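You operate a simulated robot arm through the tools that you are given. There is no shell and no other tool. Be economical: measure what you need, move in short steps, check, and stop when the job is done.

You are at the controls of a simulated two-armed robot. One attempt, no reset.

## Task
Pick up the brown bottle with one hand, pass it to the other hand and put it on the middle of the long wooden shelf. Set down upright: brown bottle.

The check looks at the end state, three seconds after you hand in, the way a careful person would. Anything else that was tipped, shoved, dropped, spilled or broken makes it a failure.

## Robot
Two 7-joint arms with two-finger parallel grippers on one trunk, on a base that drives. Base frame: it is fixed to the floor where the robot stands at the start and does not move with it; the origin is under the middle of the robot, x ahead of it, y to its left, z up; the surface under the hand at the start is at about z = 85. Lengths are in cm, angles in rad, forces in N, time in s.
The left shoulder is at the start at [5, 15.8, 110.8], the right one opposite. With the tool pointing down near the work surface each hand reaches from about 24 to 66 cm from the robot's upright axis, wherever it stands, measured 20 degrees to its own side. Places, roughly: brown bottle (6x6x20 cm) [50, 10, 90]; middle of the long wooden shelf [120, 110, 120]. Payload 3.91 kg a hand.
The tool frame of a hand sits at the grasp point between the pads (the TCP): z along the fingers, y along the line on which they close. The tips reach 3 cm beyond it. Largest opening 11 cm; finger width 2, thickness 1; the body of the gripper, 4.8 by 11.2 cm, starts 5.5 cm behind the TCP.
Orientation is that of the tool frame in the base frame, as a unit quaternion [x, y, z, w]. With the fingers straight down and closing along the base's y, the tool's x points along the base's -x, its y along +y and its z along -z.

## Interface
- The arms move only by the tool move_arm. It takes "left_plan", "right_plan" or both (then of equal length, played together; a hand with none holds still); each is a list of rows, each a list of 7 numbers: the turn, a rotation vector about the tool's x, y, z in rad, then the shift along the tool's x, y, z in cm, then the opening in per cent of the stroke, from 0 (shut) to 100 (fully open). In form: [[rx, ry, rz, dx, dy, dz, claw], ...]. A call has 1 to 8 rows; each row is the pose to reach, as a shift and turn from the pose commanded when the call began, along the tool's axes at that moment. Rows are played at 5 a second. More than 5 cm and 0.15 rad between two rows, or a gripper value outside its range, and nothing of the call is played. Where a pose cannot be reached the arm comes as near as it can. A force on the tool above 40 N (or 10 N above the force at the start of the call, whichever is more), or a blocked arm, ends the call early, and 0.2 s more pass. The fingers move at their own pace (about 15.3 cm/s each) and stop on an object; they squeeze with about 27 N. The grip force told is the motor's: it shows also when the fingers shut on nothing. Time passes only in rows, and 0.2 s behind the last, so rows that repeat a pose let the fingers close. It gives the time, the measured TCP pose, the force on the tool (base axes), the opening and the grip force at its end, in the units of the frame above (readings bear some noise), with the torque about the TCP (base axes, N m) and any sound that the robot's microphone picked up.
- Cameras (640 x 400 px; columns grow to the right, rows downward): "scene" is now at [13.15, 0.01, 126.62]; the picture's right is [0.14, -0.99, 0.00], its down [-0.37, -0.05, -0.93] and it looks along [0.92, 0.13, -0.37] (base axes); focal length 289 px, centre (320, 200). "left" rides on the left gripper at [7.2, -1.7, -10.3] in its tool frame; the picture's right is [0.23, 0.97, 0.00], its down [-0.76, 0.18, -0.62] and it looks along [-0.61, 0.14, 0.78] (tool axes); focal length 222 px, centre (320, 200). "right" rides on the right gripper at [7.2, 1.7, -10.3] in its tool frame; the picture's right is [-0.23, 0.97, 0.00], its down [-0.76, -0.18, -0.62] and it looks along [-0.61, -0.14, 0.78] (tool axes); focal length 222 px, centre (320, 200). There is no depth. A picture from a camera that has moved, and an enlarged one, comes with that camera's place and axes in the base frame and with its lens. The place of the scene camera against the robot may be out by one fixed shift of up to 1.8 cm in any direction.
- capture(camera): a new picture of that camera. The clock stands still meanwhile.
- move_column(by): slides the trunk up (or, below 0, down) by that many cm; the arms and the scene camera ride with it, the base frame stays. It gives what a move gives, with no picture.
- roll_base(legs): drives the robot by 1 to 6 legs, each [ahead, turn to the left] in cm and rad, along the robot's own axes; the way and the turn of a leg run together, so that a leg with both is an arc; at most 150 cm and 3.142 rad a leg. The arms and the cameras ride along, it lands a little off, and it stops where it bumps. It gives what a move gives.
- head_to(pan, tilt): turns the head with the scene camera to pan (to the left, within 1.396 rad either way) and tilt (down, from -0.506 to 1.204), counted from straight ahead of the robot. It gives what a move gives.
- inspect(camera, box): a new picture of the part [left, top, right, bottom] of that camera's present view, enlarged. The clock stands still meanwhile.
- sign_off(): hands the job in; it is judged then, once.

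Work in short steps. Places have to be worked out from the pictures, the camera data and where the tool is seen: move nearer, look again, correct. Check each grasp and each placing, and mend what went wrong. You have 120 turns and 100 pictures in all, those below and enlarged ones among them. Open the grippers and draw the arms clear of the work before you hand the job in, unless the task says otherwise; then end with one line.

The tools are called after "Request:" as a command line: name --argument value ..., lists and objects as JSON in quotes. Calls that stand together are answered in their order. move_arm: Moves the arms, as the interface text tells. Its arguments: {"type":"object","properties":{"left_plan":{"type":"array","items":{"type":"array","items":{"type":"number"}}},"right_plan":{"type":"array","items":{"type":"array","items":{"type":"number"}}}},"required":[]} The other tools are called the same way: move_column (by) slides the trunk up or down; roll_base (legs) drives the base; head_to (pan, tilt) turns the head that bears the scene camera; capture (camera) takes a picture; inspect (camera, box) takes an enlarged picture of a part of a camera's view; sign_off () hands the job in.

At the start:

```text
time: 0.0
left_eef_pos: [48.62, 22.95, 110.11]
left_tool_rot: [0.002, 1.0, 0.0, 0.0]
left_contact_force: [0.3, -0.3, -0.8]
left_wrist_torque: [0.0, 0.01, 0.03]
left_gripper_width: 10.99
left_grasp_force: 0.1
right_eef_pos: [38.12, -13.17, 113.94]
right_tool_rot: [0.003, 1.0, 0.001, 0.0]
right_contact_force: [0.0, -0.1, -1.1]
right_wrist_torque: [0.01, -0.02, 0.03]
right_gripper_width: 11.0
right_grasp_force: 0.1
trunk travel left (down, up): [-35.0, 13.2]
robot x, y, heading: [0.36, -0.26, -0.004]
head pan, tilt: [0.145, 0.382]
```

scene: 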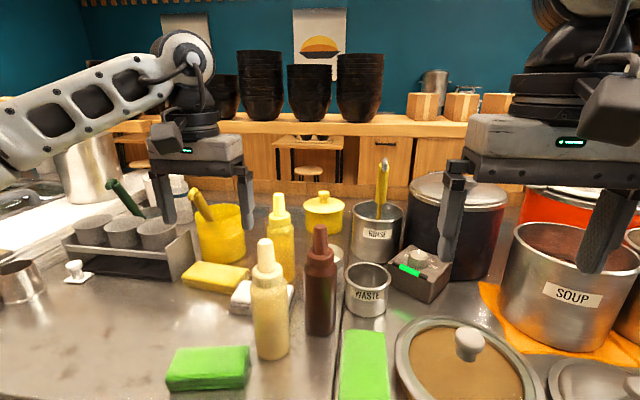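
right: 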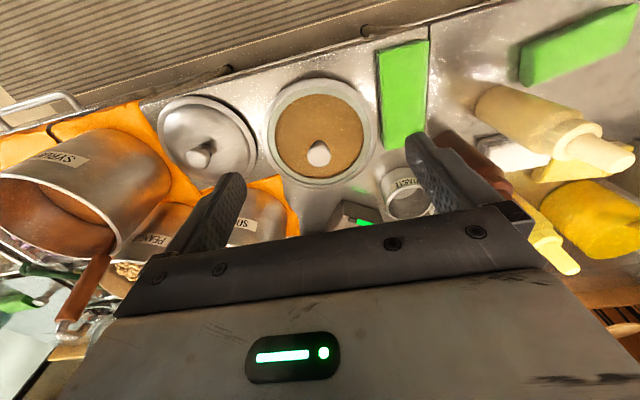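
left: 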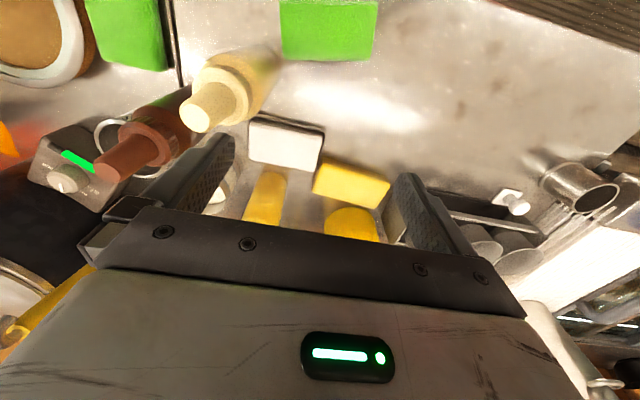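

The bottle appears near x≈54, y≈6 in the scene view. I'll look toward the shelf on the left before planning.

Request:
head_to --pan 0.85 --tilt 0.2

```text
time: 1.1
left_eef_pos: [48.68, 23.16, 110.09]
left_tool_rot: [0.002, 1.0, 0.001, 0.0]
left_contact_force: [-0.8, -0.4, -0.2]
left_wrist_torque: [0.02, -0.01, 0.02]
left_gripper_width: 11.02
left_grasp_force: 0.0
right_eef_pos: [38.21, -13.24, 113.99]
right_tool_rot: [0.003, 1.0, 0.0, 0.0]
right_contact_force: [0.0, 0.1, 0.2]
right_wrist_torque: [0.02, 0.0, 0.01]
right_gripper_width: 11.03
right_grasp_force: 0.0
trunk travel left (down, up): [-35.0, 13.2]
robot x, y, heading: [-0.0, -0.1, -0.002]
head pan, tilt: [0.85, 0.201]
```

Request:
capture --camera "scene"

```text
96 pictures are left
camera scene: at [10.12, 5.67, 128.3], right [0.75, -0.66, 0.0], down [-0.13, -0.15, -0.98], along [0.65, 0.74, -0.2], focal length 289 px, centre (320, 200)
```

scene: 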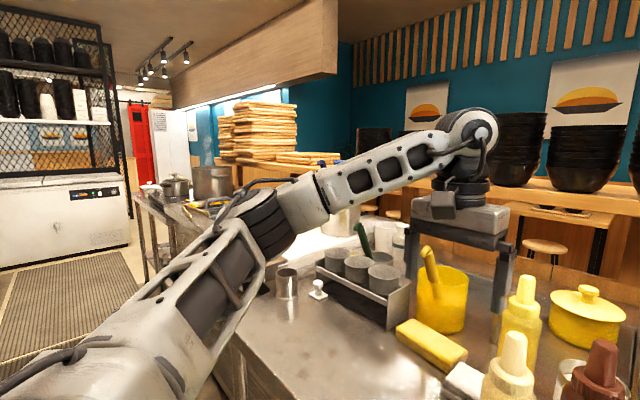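

I'll look further left and down to understand the floor and the route to the shelf.

Request:
head_to --pan 1.35 --tilt 0.4

Request:
capture --camera "scene"

Request:
inspect --camera "scene" --box '[320, 0, 640, 200]'

```text
time: 2.0
left_eef_pos: [48.64, 23.06, 109.97]
left_tool_rot: [0.001, 1.0, 0.0, -0.001]
left_contact_force: [0.2, 0.1, 0.4]
left_wrist_torque: [-0.01, -0.03, 0.0]
left_gripper_width: 11.01
left_grasp_force: 0.2
right_eef_pos: [38.1, -13.14, 113.96]
right_tool_rot: [0.003, 1.0, 0.0, 0.0]
right_contact_force: [0.4, 0.2, -0.1]
right_wrist_torque: [0.01, 0.03, 0.0]
right_gripper_width: 11.0
right_grasp_force: 0.2
trunk travel left (down, up): [-35.0, 13.2]
robot x, y, heading: [-0.15, -0.02, -0.002]
head pan, tilt: [1.349, 0.4]
```

```text
95 pictures are left
camera scene: at [6.01, 7.71, 126.45], right [0.98, -0.22, 0.0], down [-0.09, -0.38, -0.92], along [0.2, 0.9, -0.39], focal length 289 px, centre (320, 200)
```

scene: 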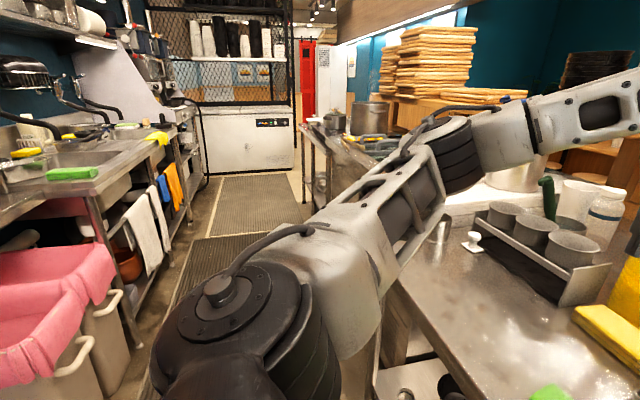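

```text
2.00 times, centred on (480, 100) of scene
camera zoom: at [6.01, 7.71, 126.45], right [0.98, -0.22, 0.0], down [-0.09, -0.38, -0.92], along [0.2, 0.9, -0.39], focal length 578 px, centre (0, 400)
```

zoom: 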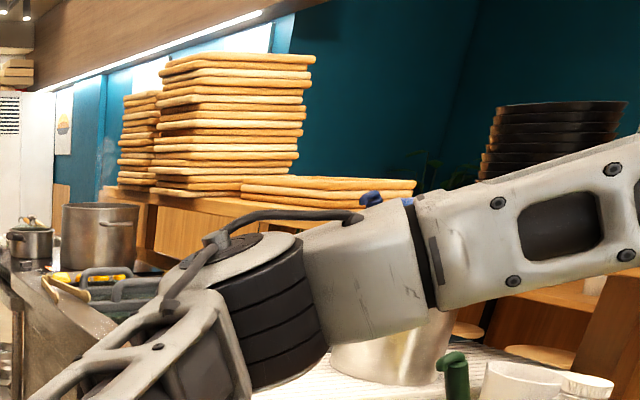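

The arm hides the shelf. I'll raise the trunk fully and look again from higher.

Request:
move_column --by 13

Request:
head_to --pan 0.6 --tilt 0.3

Request:
capture --camera "scene"

Request:
head_to --pan 1.0 --tilt 0.3

Request:
capture --camera "scene"

```text
time: 3.6
left_eef_pos: [48.57, 23.07, 123.06]
left_tool_rot: [0.002, 1.0, 0.0, -0.001]
left_contact_force: [1.2, 0.2, 0.4]
left_wrist_torque: [-0.02, 0.03, 0.0]
left_gripper_width: 11.01
left_grasp_force: 0.1
right_eef_pos: [38.11, -13.17, 126.85]
right_tool_rot: [0.002, 1.0, 0.0, 0.0]
right_contact_force: [0.0, -0.3, -0.7]
right_wrist_torque: [0.01, 0.01, 0.02]
right_gripper_width: 10.99
right_grasp_force: 0.0
trunk travel left (down, up): [-48.0, 0.2]
robot x, y, heading: [0.03, -0.17, 0.001]
head pan, tilt: [1.349, 0.4]
```

```text
time: 4.7
left_eef_pos: [48.57, 22.99, 122.99]
left_tool_rot: [0.002, 1.0, 0.001, 0.0]
left_contact_force: [0.0, 0.2, -0.4]
left_wrist_torque: [0.01, 0.04, 0.0]
left_gripper_width: 10.99
left_grasp_force: 0.0
right_eef_pos: [38.2, -13.05, 127.04]
right_tool_rot: [0.003, 1.0, 0.0, 0.0]
right_contact_force: [-0.4, 0.3, 0.7]
right_wrist_torque: [-0.01, 0.0, 0.02]
right_gripper_width: 10.99
right_grasp_force: 0.1
trunk travel left (down, up): [-48.0, 0.2]
robot x, y, heading: [-0.04, -0.16, -0.001]
head pan, tilt: [0.6, 0.3]
```

```text
93 pictures are left
camera scene: at [11.66, 3.96, 140.38], right [0.57, -0.82, 0.0], down [-0.24, -0.17, -0.96], along [0.79, 0.54, -0.3], focal length 289 px, centre (320, 200)
```

scene: 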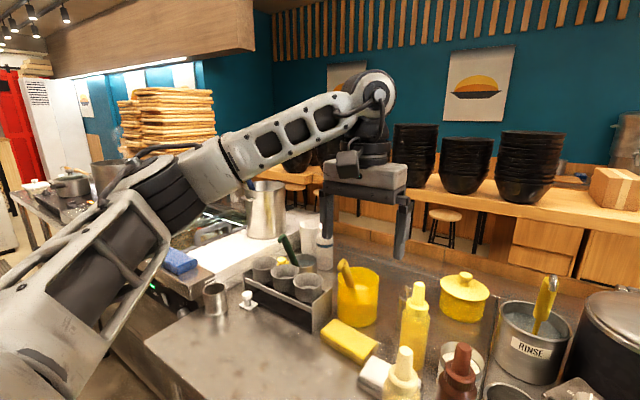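

```text
time: 5.5
left_eef_pos: [48.67, 23.05, 123.18]
left_tool_rot: [0.002, 1.0, 0.0, 0.0]
left_contact_force: [0.6, 0.5, 0.1]
left_wrist_torque: [0.0, 0.01, 0.0]
left_gripper_width: 11.01
left_grasp_force: 0.1
right_eef_pos: [38.18, -13.1, 127.09]
right_tool_rot: [0.003, 1.0, 0.0, 0.0]
right_contact_force: [0.3, 0.1, 0.3]
right_wrist_torque: [0.0, -0.01, 0.02]
right_gripper_width: 11.01
right_grasp_force: 0.0
trunk travel left (down, up): [-48.0, 0.2]
robot x, y, heading: [0.08, -0.09, -0.004]
head pan, tilt: [1.0, 0.3]
```

```text
92 pictures are left
camera scene: at [9.01, 6.53, 140.38], right [0.84, -0.54, 0.0], down [-0.16, -0.25, -0.96], along [0.52, 0.8, -0.3], focal length 289 px, centre (320, 200)
```

scene: 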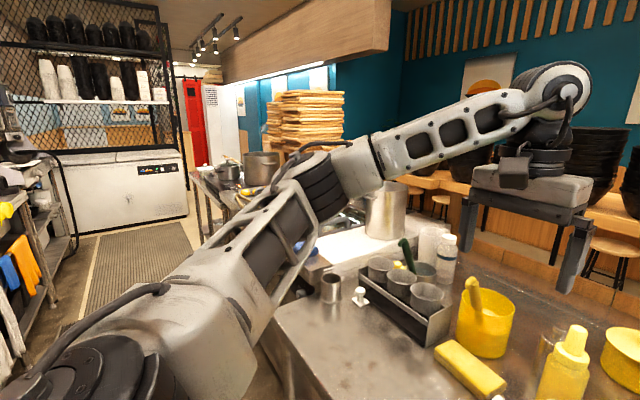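

I'll inspect the region between the table's left end and the shelf in the current view.

Request:
inspect --camera "scene" --box '[180, 130, 500, 330]'

Request:
head_to --pan 0.75 --tilt 0.75

Request:
capture --camera "scene"

Request:
head_to --pan 0.1 --tilt 0.7

Request:
capture --camera "scene"

```text
2.00 times, centred on (340, 230) of scene
camera zoom: at [9.01, 6.53, 140.38], right [0.84, -0.54, 0.0], down [-0.16, -0.25, -0.96], along [0.52, 0.8, -0.3], focal length 578 px, centre (280, 140)
```

zoom: 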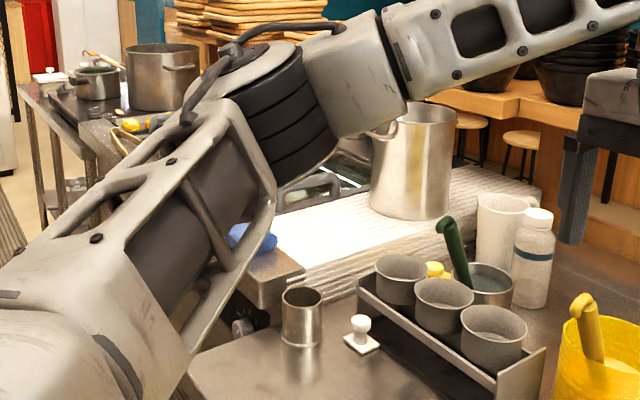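

```text
time: 6.5
left_eef_pos: [48.65, 22.98, 123.12]
left_tool_rot: [0.002, 1.0, 0.0, 0.0]
left_contact_force: [0.2, -0.3, -0.4]
left_wrist_torque: [0.0, 0.02, 0.0]
left_gripper_width: 11.0
left_grasp_force: 0.1
right_eef_pos: [38.15, -13.13, 127.06]
right_tool_rot: [0.003, 1.0, 0.0, 0.0]
right_contact_force: [-0.2, 0.0, 0.1]
right_wrist_torque: [0.0, 0.0, 0.01]
right_gripper_width: 10.98
right_grasp_force: 0.2
trunk travel left (down, up): [-48.0, 0.2]
robot x, y, heading: [0.43, -0.25, 0.002]
head pan, tilt: [0.75, 0.75]
```

```text
90 pictures are left
camera scene: at [10.02, 4.34, 136.35], right [0.68, -0.73, 0.0], down [-0.5, -0.47, -0.73], along [0.54, 0.5, -0.68], focal length 289 px, centre (320, 200)
```

scene: 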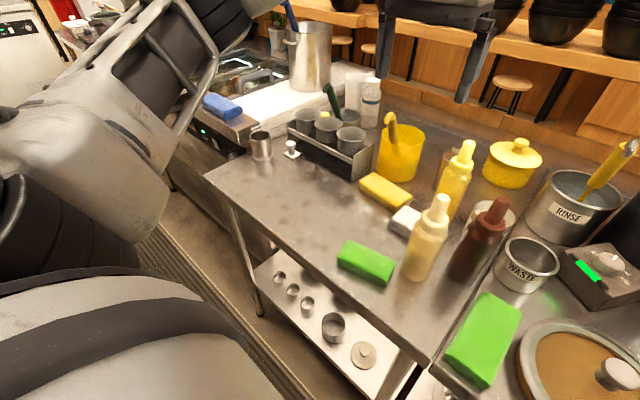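

```text
time: 7.5
left_eef_pos: [48.57, 22.93, 122.98]
left_tool_rot: [0.002, 1.0, 0.001, 0.001]
left_contact_force: [0.2, 0.2, 0.3]
left_wrist_torque: [-0.02, 0.0, 0.0]
left_gripper_width: 11.0
left_grasp_force: 0.1
right_eef_pos: [38.17, -13.04, 127.07]
right_tool_rot: [0.002, 1.0, 0.001, 0.0]
right_contact_force: [-0.2, 0.6, 0.4]
right_wrist_torque: [0.02, -0.02, -0.01]
right_gripper_width: 11.0
right_grasp_force: 0.0
trunk travel left (down, up): [-48.0, 0.2]
robot x, y, heading: [-0.0, -0.1, -0.0]
head pan, tilt: [0.099, 0.7]
```

```text
89 pictures are left
camera scene: at [12.41, -0.47, 136.76], right [0.1, -0.99, 0.0], down [-0.64, -0.06, -0.76], along [0.76, 0.08, -0.64], focal length 289 px, centre (320, 200)
```

scene: 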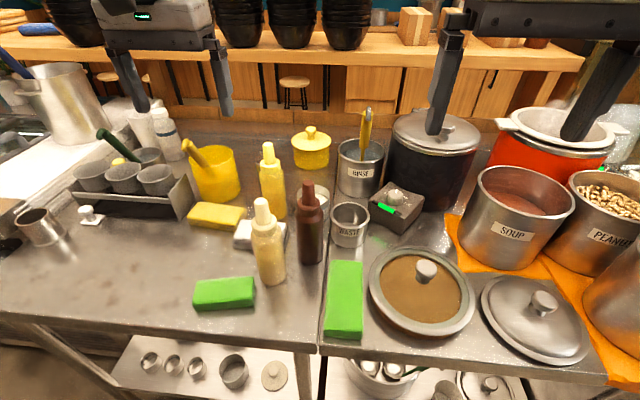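

I need to know the layout on the right as well, to judge how the base can get near the shelf.

Request:
head_to --pan -0.6 --tilt 0.25

Request:
capture --camera "scene"

Request:
head_to --pan -1.39 --tilt 0.3

Request:
capture --camera "scene"

Request:
head_to --pan 1.39 --tilt 0.1

Request:
capture --camera "scene"

```text
time: 8.6
left_eef_pos: [48.62, 22.94, 123.17]
left_tool_rot: [0.001, 1.0, 0.001, 0.0]
left_contact_force: [0.6, -0.3, -0.1]
left_wrist_torque: [-0.01, 0.0, -0.02]
left_gripper_width: 10.98
left_grasp_force: 0.1
right_eef_pos: [38.13, -13.05, 126.96]
right_tool_rot: [0.003, 1.0, 0.001, 0.0]
right_contact_force: [0.6, 0.0, -0.3]
right_wrist_torque: [0.03, 0.0, -0.03]
right_gripper_width: 10.98
right_grasp_force: 0.0
trunk travel left (down, up): [-48.0, 0.2]
robot x, y, heading: [-0.09, -0.66, -0.002]
head pan, tilt: [-0.6, 0.25]
```

```text
88 pictures are left
camera scene: at [11.67, -6.59, 140.84], right [-0.56, -0.83, 0.0], down [-0.2, 0.14, -0.97], along [0.8, -0.55, -0.25], focal length 289 px, centre (320, 200)
```

scene: 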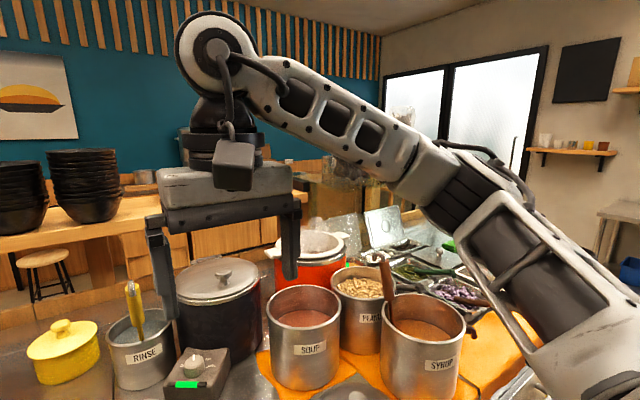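

```text
time: 9.7
left_eef_pos: [48.74, 23.0, 123.09]
left_tool_rot: [0.001, 1.0, 0.0, -0.001]
left_contact_force: [0.7, 0.2, 0.5]
left_wrist_torque: [-0.02, -0.02, -0.02]
left_gripper_width: 10.98
left_grasp_force: 0.0
right_eef_pos: [38.2, -13.12, 126.87]
right_tool_rot: [0.002, 1.0, 0.0, 0.0]
right_contact_force: [-0.3, -0.1, 0.1]
right_wrist_torque: [0.02, 0.0, -0.03]
right_gripper_width: 11.02
right_grasp_force: 0.0
trunk travel left (down, up): [-48.0, 0.2]
robot x, y, heading: [0.03, 0.26, -0.002]
head pan, tilt: [-1.389, 0.3]
```

```text
87 pictures are left
camera scene: at [5.66, -10.5, 140.38], right [-0.98, -0.18, 0.0], down [-0.05, 0.29, -0.96], along [0.17, -0.94, -0.3], focal length 289 px, centre (320, 200)
```

scene: 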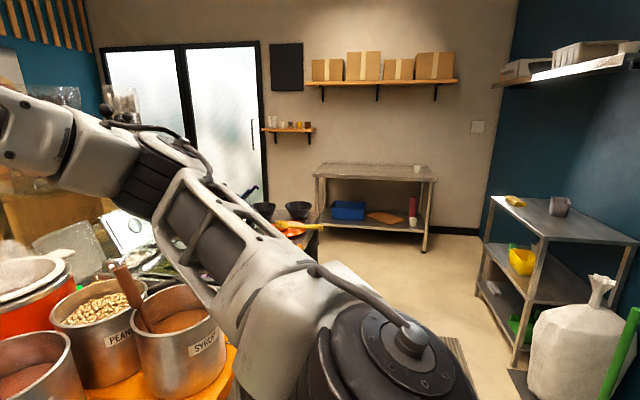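

```text
time: 12.1
left_eef_pos: [48.66, 23.04, 123.07]
left_tool_rot: [0.002, 1.0, 0.0, 0.0]
left_contact_force: [-0.8, 0.4, -0.5]
left_wrist_torque: [0.01, 0.02, 0.04]
left_gripper_width: 11.02
left_grasp_force: 0.0
right_eef_pos: [38.1, -13.11, 127.09]
right_tool_rot: [0.003, 1.0, 0.0, 0.0]
right_contact_force: [-0.1, 0.0, -0.9]
right_wrist_torque: [0.0, 0.0, 0.03]
right_gripper_width: 10.98
right_grasp_force: 0.1
trunk travel left (down, up): [-48.0, 0.2]
robot x, y, heading: [0.09, 0.26, 0.003]
head pan, tilt: [1.389, 0.099]
```

```text
86 pictures are left
camera scene: at [5.63, 7.73, 142.24], right [0.98, -0.18, 0.0], down [-0.02, -0.1, -1.0], along [0.18, 0.98, -0.1], focal length 289 px, centre (320, 200)
```

scene: 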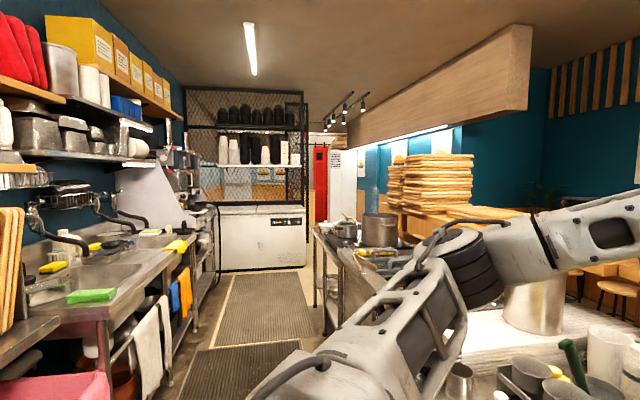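

The shelf is the long bar (front edge ≈x 105, top ≈z 116), reachable with a forward-stretched arm from y≈115. Plan: left hand picks the bottle from above, the right hand takes it from the side, then I drive. The cream bottle stands close at (-6,+8) from the brown one, so I turn the left hand so the fingers close nearly along x and move it above (54,6.3).

Request:
move_arm --left_plan '[[0, 0, -0.15, -0.7, -2.1, 0, 80], [0, 0, -0.3, -1.4, -4.2, 0, 80], [0, 0, -0.45, -2.0, -6.3, 0, 80], [0, 0, -0.6, -2.7, -8.4, 0, 80], [0, 0, -0.75, -3.4, -10.5, 0, 80], [0, 0, -0.9, -4.1, -12.6, 0, 80], [0, 0, -1.05, -4.8, -14.7, 0, 80], [0, 0, -1.2, -5.4, -16.7, 0, 80]]'

Request:
capture --camera "left"

Request:
head_to --pan 0.1 --tilt 0.6

Request:
capture --camera "scene"

```text
time: 13.9
left_eef_pos: [54.18, 6.23, 123.0]
left_tool_rot: [-0.565, 0.825, -0.001, 0.0]
left_contact_force: [-0.5, -0.4, -0.4]
left_wrist_torque: [0.03, -0.03, -0.02]
left_gripper_width: 8.82
left_grasp_force: 0.1
right_eef_pos: [38.26, -13.22, 127.07]
right_tool_rot: [0.002, 1.0, 0.001, 0.001]
right_contact_force: [-0.9, -0.3, 0.1]
right_wrist_torque: [0.01, -0.01, 0.0]
right_gripper_width: 10.97
right_grasp_force: 0.0
trunk travel left (down, up): [-48.0, 0.2]
robot x, y, heading: [-0.14, -0.16, 0.002]
head pan, tilt: [1.389, 0.099]
```

```text
85 pictures are left
camera left: at [53.0, -1.09, 133.47], right [-0.99, 0.14, 0.0], down [0.11, 0.77, 0.62], along [0.09, 0.62, -0.78], focal length 222 px, centre (320, 200)
```

left: 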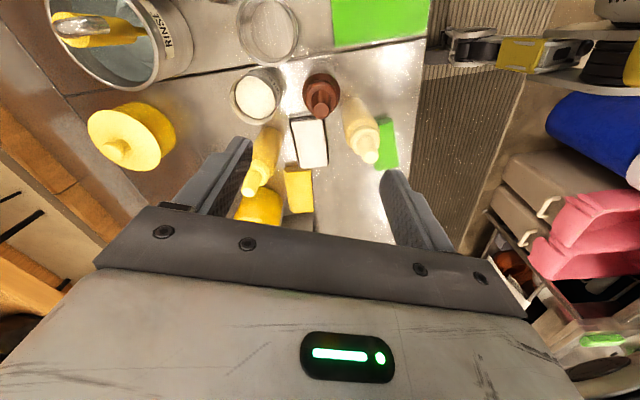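

```text
time: 15.4
left_eef_pos: [54.04, 6.28, 123.03]
left_tool_rot: [-0.562, 0.827, -0.001, 0.0]
left_contact_force: [0.9, 0.1, 0.6]
left_wrist_torque: [0.01, 0.0, 0.03]
left_gripper_width: 8.8
left_grasp_force: 0.0
right_eef_pos: [38.18, -13.12, 126.95]
right_tool_rot: [0.002, 1.0, 0.0, 0.0]
right_contact_force: [-0.6, -0.6, 0.2]
right_wrist_torque: [-0.03, 0.0, 0.02]
right_gripper_width: 10.98
right_grasp_force: 0.1
trunk travel left (down, up): [-48.0, 0.2]
robot x, y, heading: [-0.3, -0.4, -0.003]
head pan, tilt: [0.099, 0.6]
```

```text
84 pictures are left
camera scene: at [12.75, -0.43, 137.63], right [0.1, -0.99, 0.0], down [-0.56, -0.06, -0.83], along [0.82, 0.08, -0.56], focal length 289 px, centre (320, 200)
```

scene: 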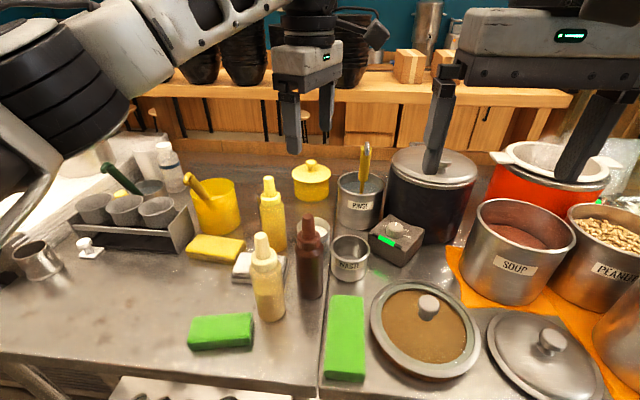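

Left camera puts the bottle at (54.2, 7.1). I add a bit of turn, centre and lower to just above the bottle, then check.

Request:
move_arm --left_plan '[[0, 0, -0.12, -0.4, 0.1, 3, 80], [0, 0, -0.25, -0.85, 0.17, 6, 80], [0, 0, -0.25, -0.85, 0.17, 10, 80], [0, 0, -0.25, -0.85, 0.17, 14, 80]]'

Request:
capture --camera "left"

Request:
inspect --camera "scene" --box '[200, 130, 420, 330]'

```text
time: 16.4
left_eef_pos: [54.07, 7.12, 109.09]
left_tool_rot: [-0.662, 0.749, 0.0, 0.001]
left_contact_force: [0.2, -0.2, 0.3]
left_wrist_torque: [-0.01, 0.01, 0.02]
left_gripper_width: 8.81
left_grasp_force: 0.2
right_eef_pos: [38.14, -13.09, 126.97]
right_tool_rot: [0.003, 1.0, 0.0, 0.0]
right_contact_force: [0.9, -0.3, -0.2]
right_wrist_torque: [0.0, -0.03, 0.01]
right_gripper_width: 11.02
right_grasp_force: 0.0
trunk travel left (down, up): [-48.0, 0.2]
robot x, y, heading: [-0.17, -0.17, -0.005]
head pan, tilt: [0.099, 0.6]
```

```text
83 pictures are left
camera left: at [54.84, -0.31, 119.49], right [-0.99, -0.11, 0.0], down [-0.08, 0.78, 0.62], along [-0.07, 0.62, -0.78], focal length 222 px, centre (320, 200)
```

left: 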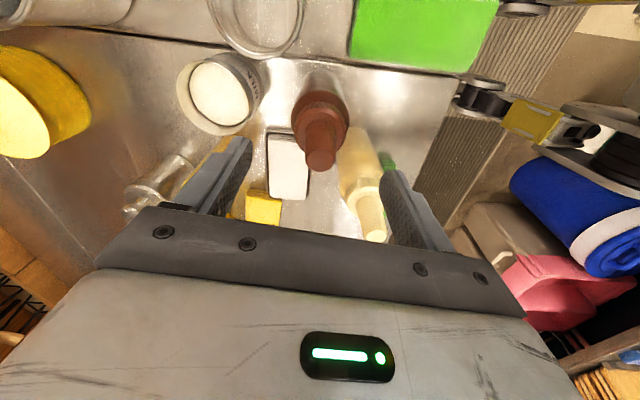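

```text
2.00 times, centred on (310, 230) of scene
camera zoom: at [12.78, -0.43, 137.63], right [0.1, -1.0, 0.0], down [-0.56, -0.06, -0.82], along [0.82, 0.08, -0.57], focal length 578 px, centre (340, 140)
```

zoom: 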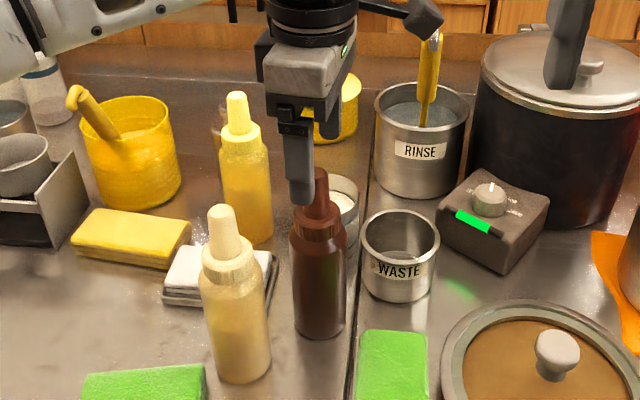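

The tip computes to about (54, 6.6, 106.5). I shift 0.5 cm and lower so the tips reach just below the cap ring with the palm clear of the nozzle.

Request:
move_arm --left_plan '[[0, 0, 0, 0.5, 0, 0, 80], [0, 0, 0, 0.5, 0, 3, 80], [0, 0, 0, 0.5, 0, 5.5, 80], [0, 0, 0, 0.5, 0, 7.6, 80]]'

Request:
capture --camera "left"

Request:
inspect --camera "scene" --box '[220, 150, 400, 310]'

```text
time: 17.4
left_eef_pos: [54.01, 6.64, 101.4]
left_tool_rot: [-0.662, 0.75, 0.0, 0.0]
left_contact_force: [-0.7, 0.4, -0.4]
left_wrist_torque: [-0.01, -0.01, 0.02]
left_gripper_width: 8.8
left_grasp_force: 0.0
right_eef_pos: [38.22, -13.07, 126.94]
right_tool_rot: [0.003, 1.0, 0.0, 0.0]
right_contact_force: [-0.3, 0.9, 0.2]
right_wrist_torque: [-0.02, 0.0, 0.05]
right_gripper_width: 10.99
right_grasp_force: 0.1
trunk travel left (down, up): [-48.0, 0.2]
robot x, y, heading: [-0.16, -0.19, -0.002]
head pan, tilt: [0.099, 0.6]
```

```text
81 pictures are left
camera left: at [54.63, -0.74, 111.85], right [-0.99, -0.1, 0.0], down [-0.08, 0.78, 0.62], along [-0.07, 0.62, -0.78], focal length 222 px, centre (320, 200)
```

left: 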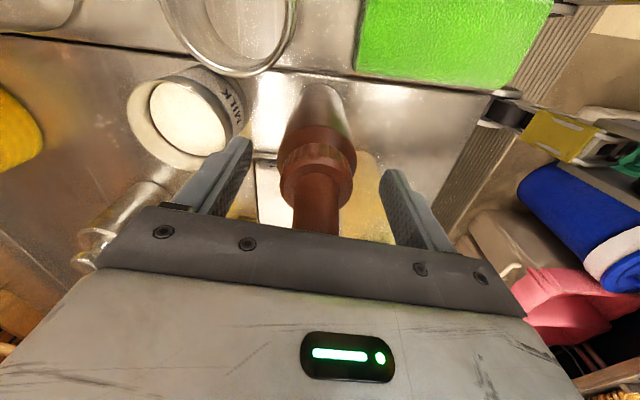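

```text
2.50 times, centred on (310, 230) of scene
camera zoom: at [12.77, -0.43, 137.63], right [0.1, -1.0, 0.0], down [-0.56, -0.06, -0.82], along [0.82, 0.08, -0.57], focal length 722 px, centre (345, 125)
```

zoom: 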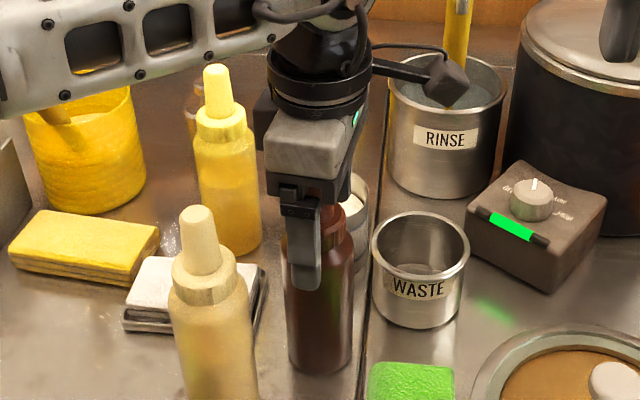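

Fingers straddle the bottle's upper body and the palm is clear. I close.

Request:
move_arm --left_plan '[[0, 0, 0, 0, 0, 0, 40], [0, 0, 0, 0, 0, 0, 20], [0, 0, 0, 0, 0, 0, 20], [0, 0, 0, 0, 0, 0, 10]]'

Request:
capture --camera "left"

```text
time: 18.4
left_eef_pos: [53.84, 6.7, 101.61]
left_tool_rot: [-0.662, 0.75, -0.001, 0.0]
left_contact_force: [1.8, 0.6, 15.1]
left_wrist_torque: [0.05, -0.13, -0.03]
left_gripper_width: 4.71
left_grasp_force: 26.9
right_eef_pos: [38.09, -13.09, 127.06]
right_tool_rot: [0.003, 1.0, 0.001, 0.0]
right_contact_force: [0.6, -0.3, 0.7]
right_wrist_torque: [0.02, -0.04, 0.01]
right_gripper_width: 11.03
right_grasp_force: 0.2
trunk travel left (down, up): [-48.0, 0.2]
robot x, y, heading: [-0.27, -0.17, -0.002]
head pan, tilt: [0.099, 0.6]
```

```text
79 pictures are left
camera left: at [54.58, -0.75, 112.11], right [-0.99, -0.11, 0.0], down [-0.08, 0.78, 0.62], along [-0.06, 0.62, -0.78], focal length 222 px, centre (320, 200)
```

left: 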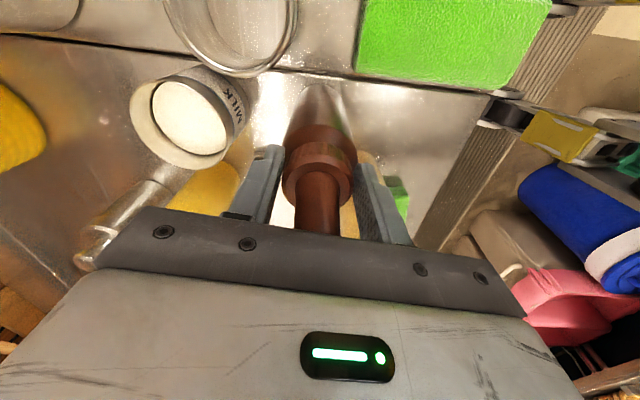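

It holds at 4.7 cm width with 15 N upward reaction (fingers on the shoulder/cap ring). I test with a slow 3 cm lift.

Request:
move_arm --left_plan '[[0, 0, 0, 0, 0, -0.7, 10], [0, 0, 0, 0, 0, -1.4, 10], [0, 0, 0, 0, 0, -2.2, 10], [0, 0, 0, 0, 0, -3, 10]]'

Request:
inspect --camera "scene" --box '[220, 150, 400, 310]'

Request:
capture --camera "left"

```text
time: 19.4
left_eef_pos: [54.09, 6.63, 104.42]
left_tool_rot: [-0.662, 0.75, 0.0, -0.001]
left_contact_force: [-0.6, 0.5, -3.5]
left_wrist_torque: [0.0, 0.03, 0.01]
left_gripper_width: 4.43
left_grasp_force: 26.9
right_eef_pos: [38.08, -13.11, 127.02]
right_tool_rot: [0.003, 1.0, 0.0, 0.0]
right_contact_force: [0.2, -1.1, 0.0]
right_wrist_torque: [-0.02, -0.03, -0.01]
right_gripper_width: 11.02
right_grasp_force: 0.2
trunk travel left (down, up): [-48.0, 0.2]
robot x, y, heading: [0.05, -0.17, -0.002]
head pan, tilt: [0.099, 0.6]
```

```text
2.50 times, centred on (310, 230) of scene
camera zoom: at [12.78, -0.44, 137.62], right [0.1, -1.0, 0.0], down [-0.56, -0.06, -0.82], along [0.82, 0.08, -0.57], focal length 722 px, centre (345, 125)
```

zoom: 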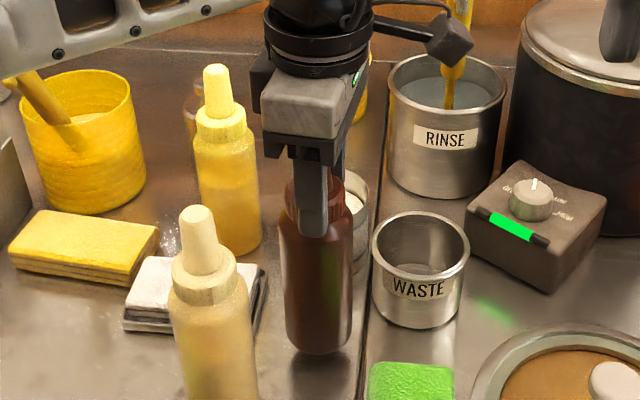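

```text
77 pictures are left
camera left: at [54.8, -0.72, 114.86], right [-0.99, -0.1, 0.0], down [-0.08, 0.78, 0.62], along [-0.07, 0.62, -0.78], focal length 222 px, centre (320, 200)
```

left: 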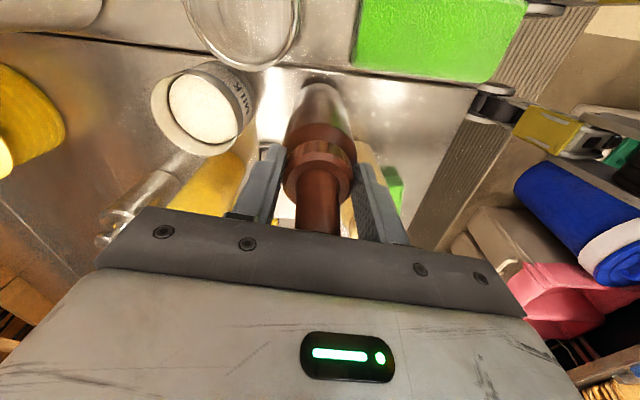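

The bottle is lifted (≈0.35 kg). I raise it well clear of its neighbours, turning the hand back toward closing along y.

Request:
move_arm --left_plan '[[0, 0, 0, 0, 0, -3, 10], [0, 0, 0, 0, 0, -6, 10], [0, 0, 0.15, 0, 0, -9, 10], [0, 0, 0.3, 0, 0, -12, 10], [0, 0, 0.45, 0, 0, -15, 10], [0, 0, 0.6, 0, 0, -18, 10], [0, 0, 0.75, 2, -0.5, -21, 10], [0, 0, 0.9, 4, -1, -23, 10]]'

Request:
move_arm --left_plan '[[0, 0, 0.14, 0.9, -0.9, 0, 10], [0, 0, 0.28, 1.8, -1.8, 0, 10], [0, 0, 0.42, 1.8, -1.8, 0, 10], [0, 0, 0.55, 1.8, -1.8, 0, 10]]'

Request:
capture --camera "scene"

Request:
capture --camera "right"

```text
time: 21.2
left_eef_pos: [54.74, 2.58, 127.42]
left_tool_rot: [-0.268, 0.963, 0.001, 0.0]
left_contact_force: [-0.1, -0.5, -3.1]
left_wrist_torque: [-0.03, 0.05, 0.0]
left_gripper_width: 4.48
left_grasp_force: 27.0
right_eef_pos: [38.18, -13.23, 126.88]
right_tool_rot: [0.003, 1.0, 0.001, -0.001]
right_contact_force: [0.7, 0.1, 0.3]
right_wrist_torque: [0.01, 0.0, -0.03]
right_gripper_width: 11.0
right_grasp_force: 0.1
trunk travel left (down, up): [-48.0, 0.2]
robot x, y, heading: [-0.17, 0.1, -0.003]
head pan, tilt: [0.099, 0.6]
```

```text
time: 22.2
left_eef_pos: [54.11, 0.08, 127.5]
left_tool_rot: [0.003, 1.0, -0.001, 0.0]
left_contact_force: [-1.0, 0.0, -3.0]
left_wrist_torque: [0.0, 0.02, -0.02]
left_gripper_width: 4.46
left_grasp_force: 26.8
right_eef_pos: [38.16, -13.07, 127.07]
right_tool_rot: [0.002, 1.0, 0.0, 0.0]
right_contact_force: [-0.2, -0.5, 0.0]
right_wrist_torque: [0.0, 0.03, -0.03]
right_gripper_width: 11.0
right_grasp_force: 0.0
trunk travel left (down, up): [-48.0, 0.2]
robot x, y, heading: [-0.05, 0.26, -0.004]
head pan, tilt: [0.099, 0.6]
```

```text
76 pictures are left
camera scene: at [12.79, -0.44, 137.62], right [0.1, -1.0, 0.0], down [-0.56, -0.06, -0.82], along [0.82, 0.08, -0.57], focal length 289 px, centre (320, 200)
```

scene: 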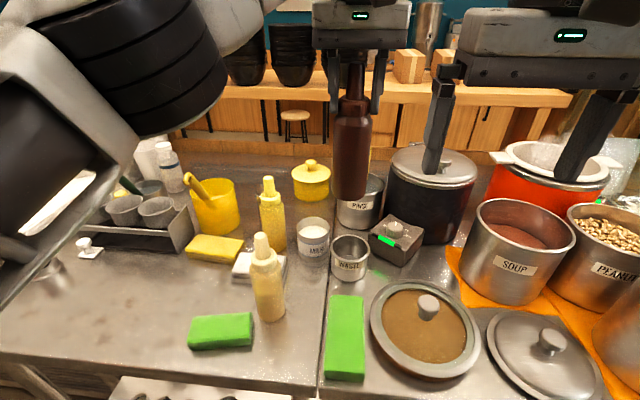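

```text
75 pictures are left
camera right: at [31.05, -11.5, 137.26], right [0.23, 0.97, 0.0], down [0.76, -0.18, 0.62], along [0.61, -0.14, -0.78], focal length 222 px, centre (320, 200)
```

right: 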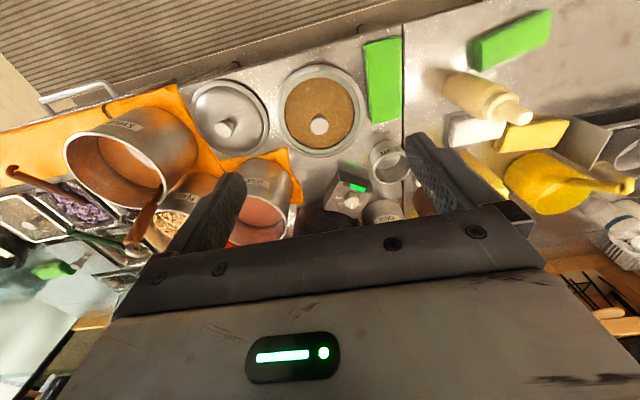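

The bottle hangs upright at (54, 0), bottom ≈z 111. Now I pitch the right hand forward (to ~0.4 rad below horizontal), staying at y≈-13 first.

Request:
move_arm --right_plan '[[0, -0.146, 0, -0.4, 0, 0.3, 100], [0, -0.292, 0, -0.8, 0, 0.6, 100], [0, -0.438, 0, -1.1, 0, 0.9, 100], [0, -0.585, 0, -1.5, 0, 1.2, 100], [0, -0.731, 0, -1.9, 0, 1.5, 100], [0, -0.877, 0, -2.3, 0, 1.8, 100], [0, -1.024, 0, -2.6, 0, 2.1, 100], [0, -1.17, 0, -3, 0, 2.3, 100]]'

Request:
capture --camera "scene"

Request:
capture --camera "right"

```text
time: 24.0
left_eef_pos: [54.21, 0.14, 127.51]
left_tool_rot: [0.001, 1.0, 0.001, 0.0]
left_contact_force: [0.0, 0.8, -3.5]
left_wrist_torque: [-0.01, 0.02, 0.03]
left_gripper_width: 4.46
left_grasp_force: 26.8
right_eef_pos: [41.22, -13.14, 124.72]
right_tool_rot: [0.002, 0.833, 0.0, 0.553]
right_contact_force: [0.0, 0.2, 0.1]
right_wrist_torque: [-0.01, -0.02, 0.0]
right_gripper_width: 10.98
right_grasp_force: 0.1
trunk travel left (down, up): [-48.0, 0.2]
robot x, y, heading: [0.05, 0.32, -0.003]
head pan, tilt: [0.099, 0.6]
```

```text
74 pictures are left
camera scene: at [12.79, -0.45, 137.62], right [0.1, -1.0, 0.0], down [-0.56, -0.06, -0.82], along [0.82, 0.08, -0.57], focal length 289 px, centre (320, 200)
```

scene: 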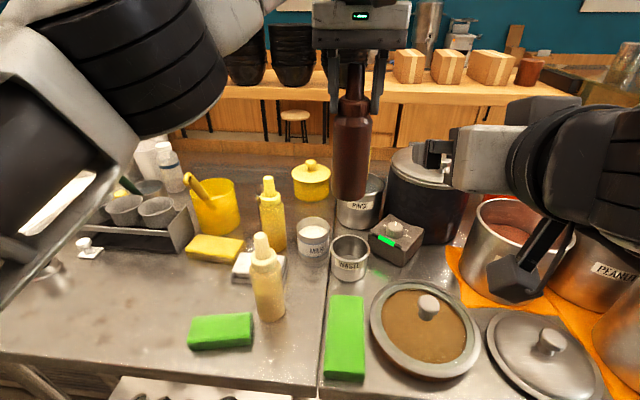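

```text
73 pictures are left
camera right: at [28.94, -11.47, 121.94], right [0.09, 0.97, 0.21], down [-0.28, -0.18, 0.94], along [0.96, -0.15, 0.25], focal length 222 px, centre (320, 200)
```

right: 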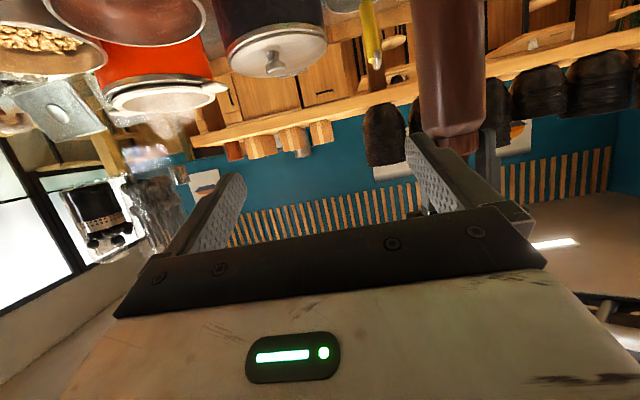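

Pose reached. To keep the right wrist away from the head, I shift the bottle to about (58,-8) and line the right hand up behind it.

Request:
move_arm --left_plan '[[0, 0, 0, -1.3, -2.7, 0, 10], [0, 0, 0, -2.6, -5.4, 0, 10], [0, 0, 0, -4, -8, 0, 10], [0, 0, 0, -4, -8, 0, 10]]' --right_plan '[[0, 0, 0, 0, 1.7, 0, 100], [0, 0, 0, 0, 3.4, 0, 100], [0, 0, 0, 0, 5.1, 0, 100], [0, 0, 0, -0.8, 5.1, 3, 100]]'

Request:
capture --camera "right"

Request:
capture --camera "scene"

```text
time: 25.0
left_eef_pos: [53.44, -2.62, 126.83]
left_tool_rot: [0.001, 1.0, 0.0, 0.0]
left_contact_force: [0.6, 0.8, -4.1]
left_wrist_torque: [0.0, 0.03, 0.02]
left_gripper_width: 4.45
left_grasp_force: 27.4
left hand out of reach, approached as far as the arm can: row 1, 2, 3, 4
right_eef_pos: [44.21, -8.08, 124.06]
right_tool_rot: [0.003, 0.834, 0.0, 0.552]
right_contact_force: [0.3, 0.0, -0.4]
right_wrist_torque: [-0.01, 0.0, 0.0]
right_gripper_width: 11.0
right_grasp_force: 0.0
trunk travel left (down, up): [-48.0, 0.2]
robot x, y, heading: [0.15, -0.15, -0.003]
head pan, tilt: [0.099, 0.6]
```

```text
72 pictures are left
camera right: at [31.96, -6.41, 121.36], right [0.09, 0.97, 0.21], down [-0.28, -0.18, 0.94], along [0.96, -0.15, 0.25], focal length 222 px, centre (320, 200)
```

right: 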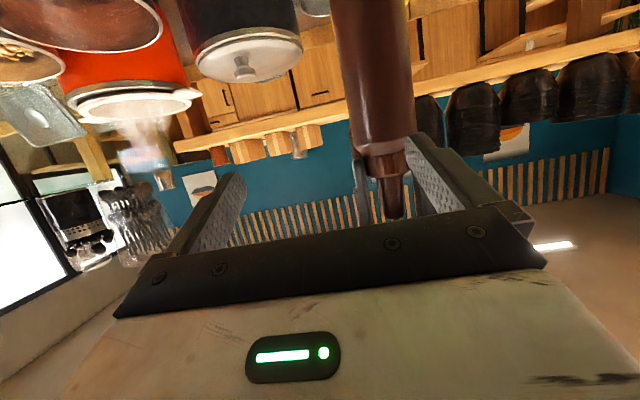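

```text
71 pictures are left
camera scene: at [12.8, -0.49, 137.62], right [0.1, -1.0, 0.0], down [-0.56, -0.06, -0.82], along [0.82, 0.08, -0.57], focal length 289 px, centre (320, 200)
```

scene: 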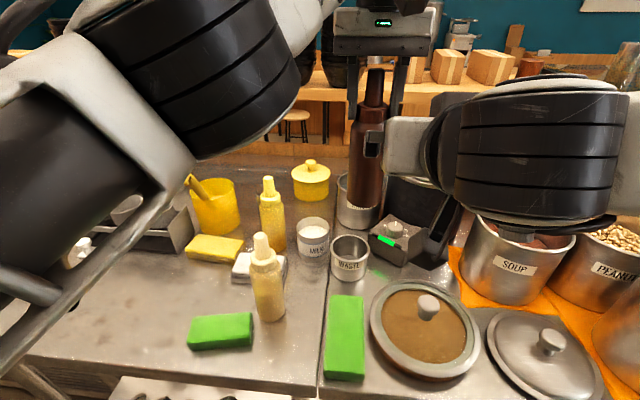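

The left arm reached its limit at (53.4,-2.6). I'll instead yaw the right hand 0.4 rad to the left so it approaches from the right side, at a point 12 cm back from the bottle.

Request:
move_arm --right_plan '[[-0.123, 0, -0.052, 0.4, 0.4, -0.2, 100], [-0.245, 0, -0.104, 0.8, 0.8, -0.4, 100], [-0.368, 0, -0.156, 1.22, 1.2, -0.57, 100]]'

Request:
capture --camera "right"

Request:
capture --camera "left"

```text
time: 25.8
left_eef_pos: [53.43, -2.5, 126.86]
left_tool_rot: [0.002, 1.0, 0.0, 0.0]
left_contact_force: [0.3, 0.0, -3.3]
left_wrist_torque: [-0.01, 0.03, 0.01]
left_gripper_width: 4.46
left_grasp_force: 27.2
right_eef_pos: [43.23, -6.89, 123.38]
right_tool_rot: [-0.163, 0.818, 0.109, 0.541]
right_contact_force: [-0.5, -0.5, 0.2]
right_wrist_torque: [-0.02, 0.02, 0.01]
right_gripper_width: 11.01
right_grasp_force: 0.1
trunk travel left (down, up): [-48.0, 0.2]
robot x, y, heading: [0.13, -0.03, -0.001]
head pan, tilt: [0.099, 0.6]
```

```text
70 pictures are left
camera right: at [31.27, -10.15, 120.58], right [-0.29, 0.93, 0.21], down [-0.19, -0.27, 0.94], along [0.94, 0.24, 0.25], focal length 222 px, centre (320, 200)
```

right: 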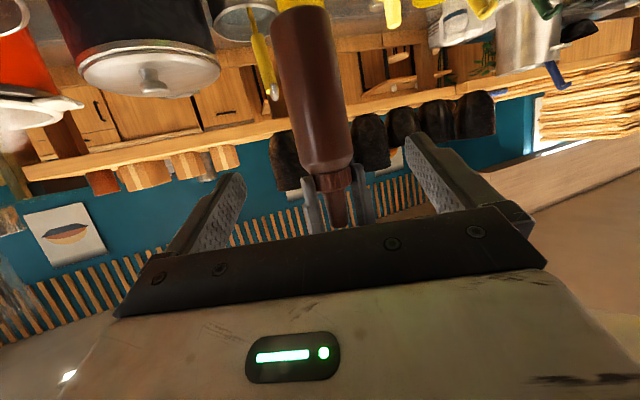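

```text
69 pictures are left
camera left: at [46.2, -4.14, 137.25], right [-0.22, 0.97, 0.0], down [0.76, 0.17, 0.62], along [0.61, 0.14, -0.78], focal length 222 px, centre (320, 200)
```

left: 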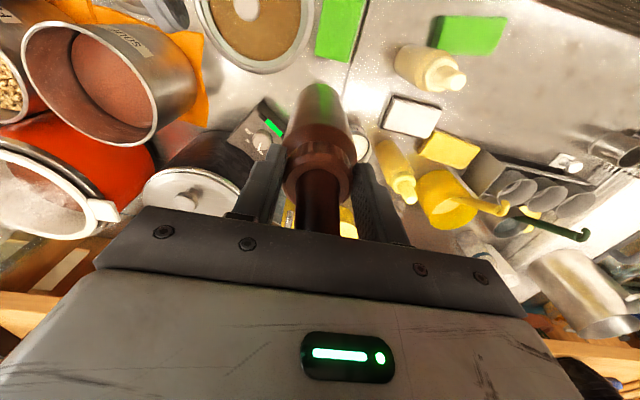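

Alignment is good: bottle centred between the right fingers. I advance 12 cm along the tool.

Request:
move_arm --right_plan '[[0, 0, 0, 0, 0, 3, 100], [0, 0, 0, 0, 0, 6, 100], [0, 0, 0, 0, 0, 9, 100], [0, 0, 0, 0, 0, 12, 100]]'

Request:
capture --camera "right"

Request:
capture --camera "left"

```text
time: 26.8
left_eef_pos: [53.41, -2.44, 126.75]
left_tool_rot: [0.002, 1.0, 0.0, -0.001]
left_contact_force: [0.8, -0.1, -2.9]
left_wrist_torque: [0.03, 0.04, 0.03]
left_gripper_width: 4.42
left_grasp_force: 27.1
right_eef_pos: [53.58, -2.61, 118.58]
right_tool_rot: [-0.164, 0.818, 0.109, 0.541]
right_contact_force: [1.0, 0.7, -0.1]
right_wrist_torque: [-0.01, 0.02, 0.0]
right_gripper_width: 11.01
right_grasp_force: 0.0
trunk travel left (down, up): [-48.0, 0.2]
robot x, y, heading: [0.04, 0.0, -0.005]
head pan, tilt: [0.099, 0.6]
```

```text
68 pictures are left
camera right: at [41.64, -5.87, 115.87], right [-0.29, 0.93, 0.21], down [-0.19, -0.27, 0.94], along [0.94, 0.24, 0.25], focal length 222 px, centre (320, 200)
```

right: 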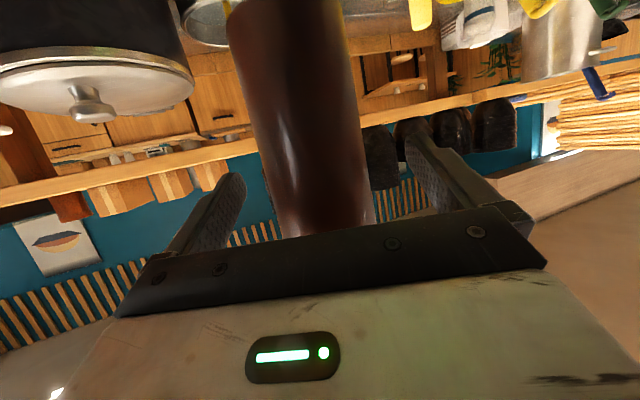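

```text
67 pictures are left
camera left: at [46.25, -4.06, 137.22], right [-0.22, 0.97, 0.0], down [0.76, 0.18, 0.62], along [0.61, 0.14, -0.78], focal length 222 px, centre (320, 200)
```

left: 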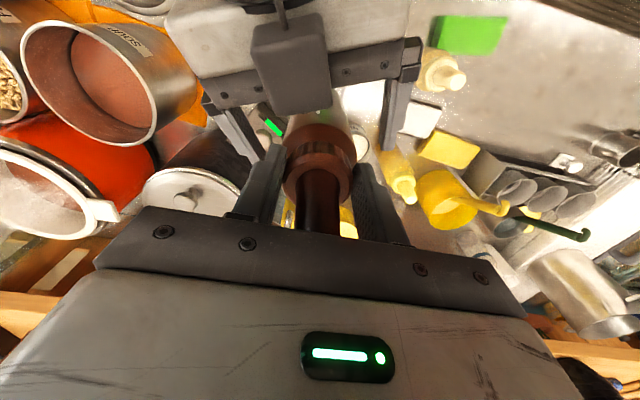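

Bottle sits midway between the right fingers. I close the right hand.

Request:
move_arm --right_plan '[[0, 0, 0, 0, 0, 0, 65], [0, 0, 0, 0, 0, 0, 45], [0, 0, 0, 0, 0, 0, 30], [0, 0, 0, 0, 0, 0, 20]]'

Request:
capture --camera "right"

```text
time: 27.8
left_eef_pos: [53.42, -2.39, 126.77]
left_tool_rot: [0.002, 1.0, 0.0, -0.001]
left_contact_force: [-2.7, 1.2, -1.2]
left_wrist_torque: [0.07, 0.24, 0.1]
left_gripper_width: 4.44
left_grasp_force: 26.9
right_eef_pos: [53.72, -2.54, 118.61]
right_tool_rot: [-0.162, 0.818, 0.107, 0.541]
right_contact_force: [3.7, 0.3, 0.2]
right_wrist_torque: [-0.09, 0.03, -0.13]
right_gripper_width: 5.64
right_grasp_force: 26.7
trunk travel left (down, up): [-48.0, 0.2]
robot x, y, heading: [0.08, -0.08, 0.001]
head pan, tilt: [0.099, 0.6]
```

```text
66 pictures are left
camera right: at [41.59, -5.91, 115.89], right [-0.29, 0.93, 0.21], down [-0.19, -0.27, 0.94], along [0.94, 0.24, 0.25], focal length 222 px, centre (320, 200)
```

right: 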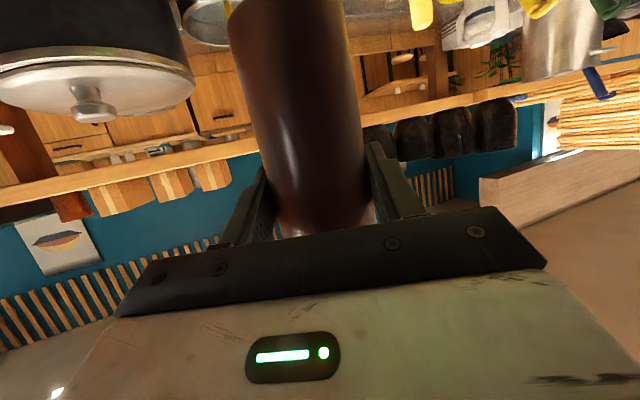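

Right grip is firm (5.6 cm, 27 N). I open the left hand.

Request:
move_arm --left_plan '[[0, 0, 0, 0, 0, 0, 50], [0, 0, 0, 0, 0, 0, 65], [0, 0, 0, 0, 0, 0, 70]]'

Request:
capture --camera "left"

```text
time: 28.6
left_eef_pos: [53.57, -2.44, 126.77]
left_tool_rot: [0.001, 1.0, 0.0, -0.001]
left_contact_force: [-0.6, 0.8, -0.2]
left_wrist_torque: [-0.02, -0.01, -0.03]
left_gripper_width: 7.67
left_grasp_force: 0.1
right_eef_pos: [53.49, -2.62, 118.52]
right_tool_rot: [-0.162, 0.818, 0.108, 0.541]
right_contact_force: [0.4, -0.4, -0.4]
right_wrist_torque: [-0.04, 0.03, 0.01]
right_gripper_width: 5.67
right_grasp_force: 27.0
trunk travel left (down, up): [-48.0, 0.2]
robot x, y, heading: [-0.2, 0.24, 0.002]
head pan, tilt: [0.099, 0.6]
```

```text
65 pictures are left
camera left: at [46.21, -4.08, 137.25], right [-0.22, 0.97, 0.0], down [0.76, 0.18, 0.62], along [0.61, 0.14, -0.78], focal length 222 px, centre (320, 200)
```

left: 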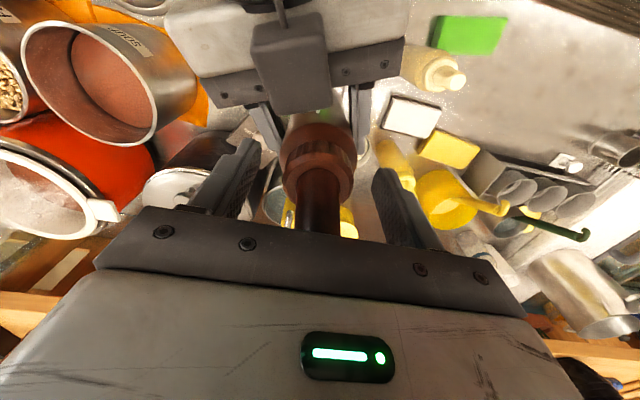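

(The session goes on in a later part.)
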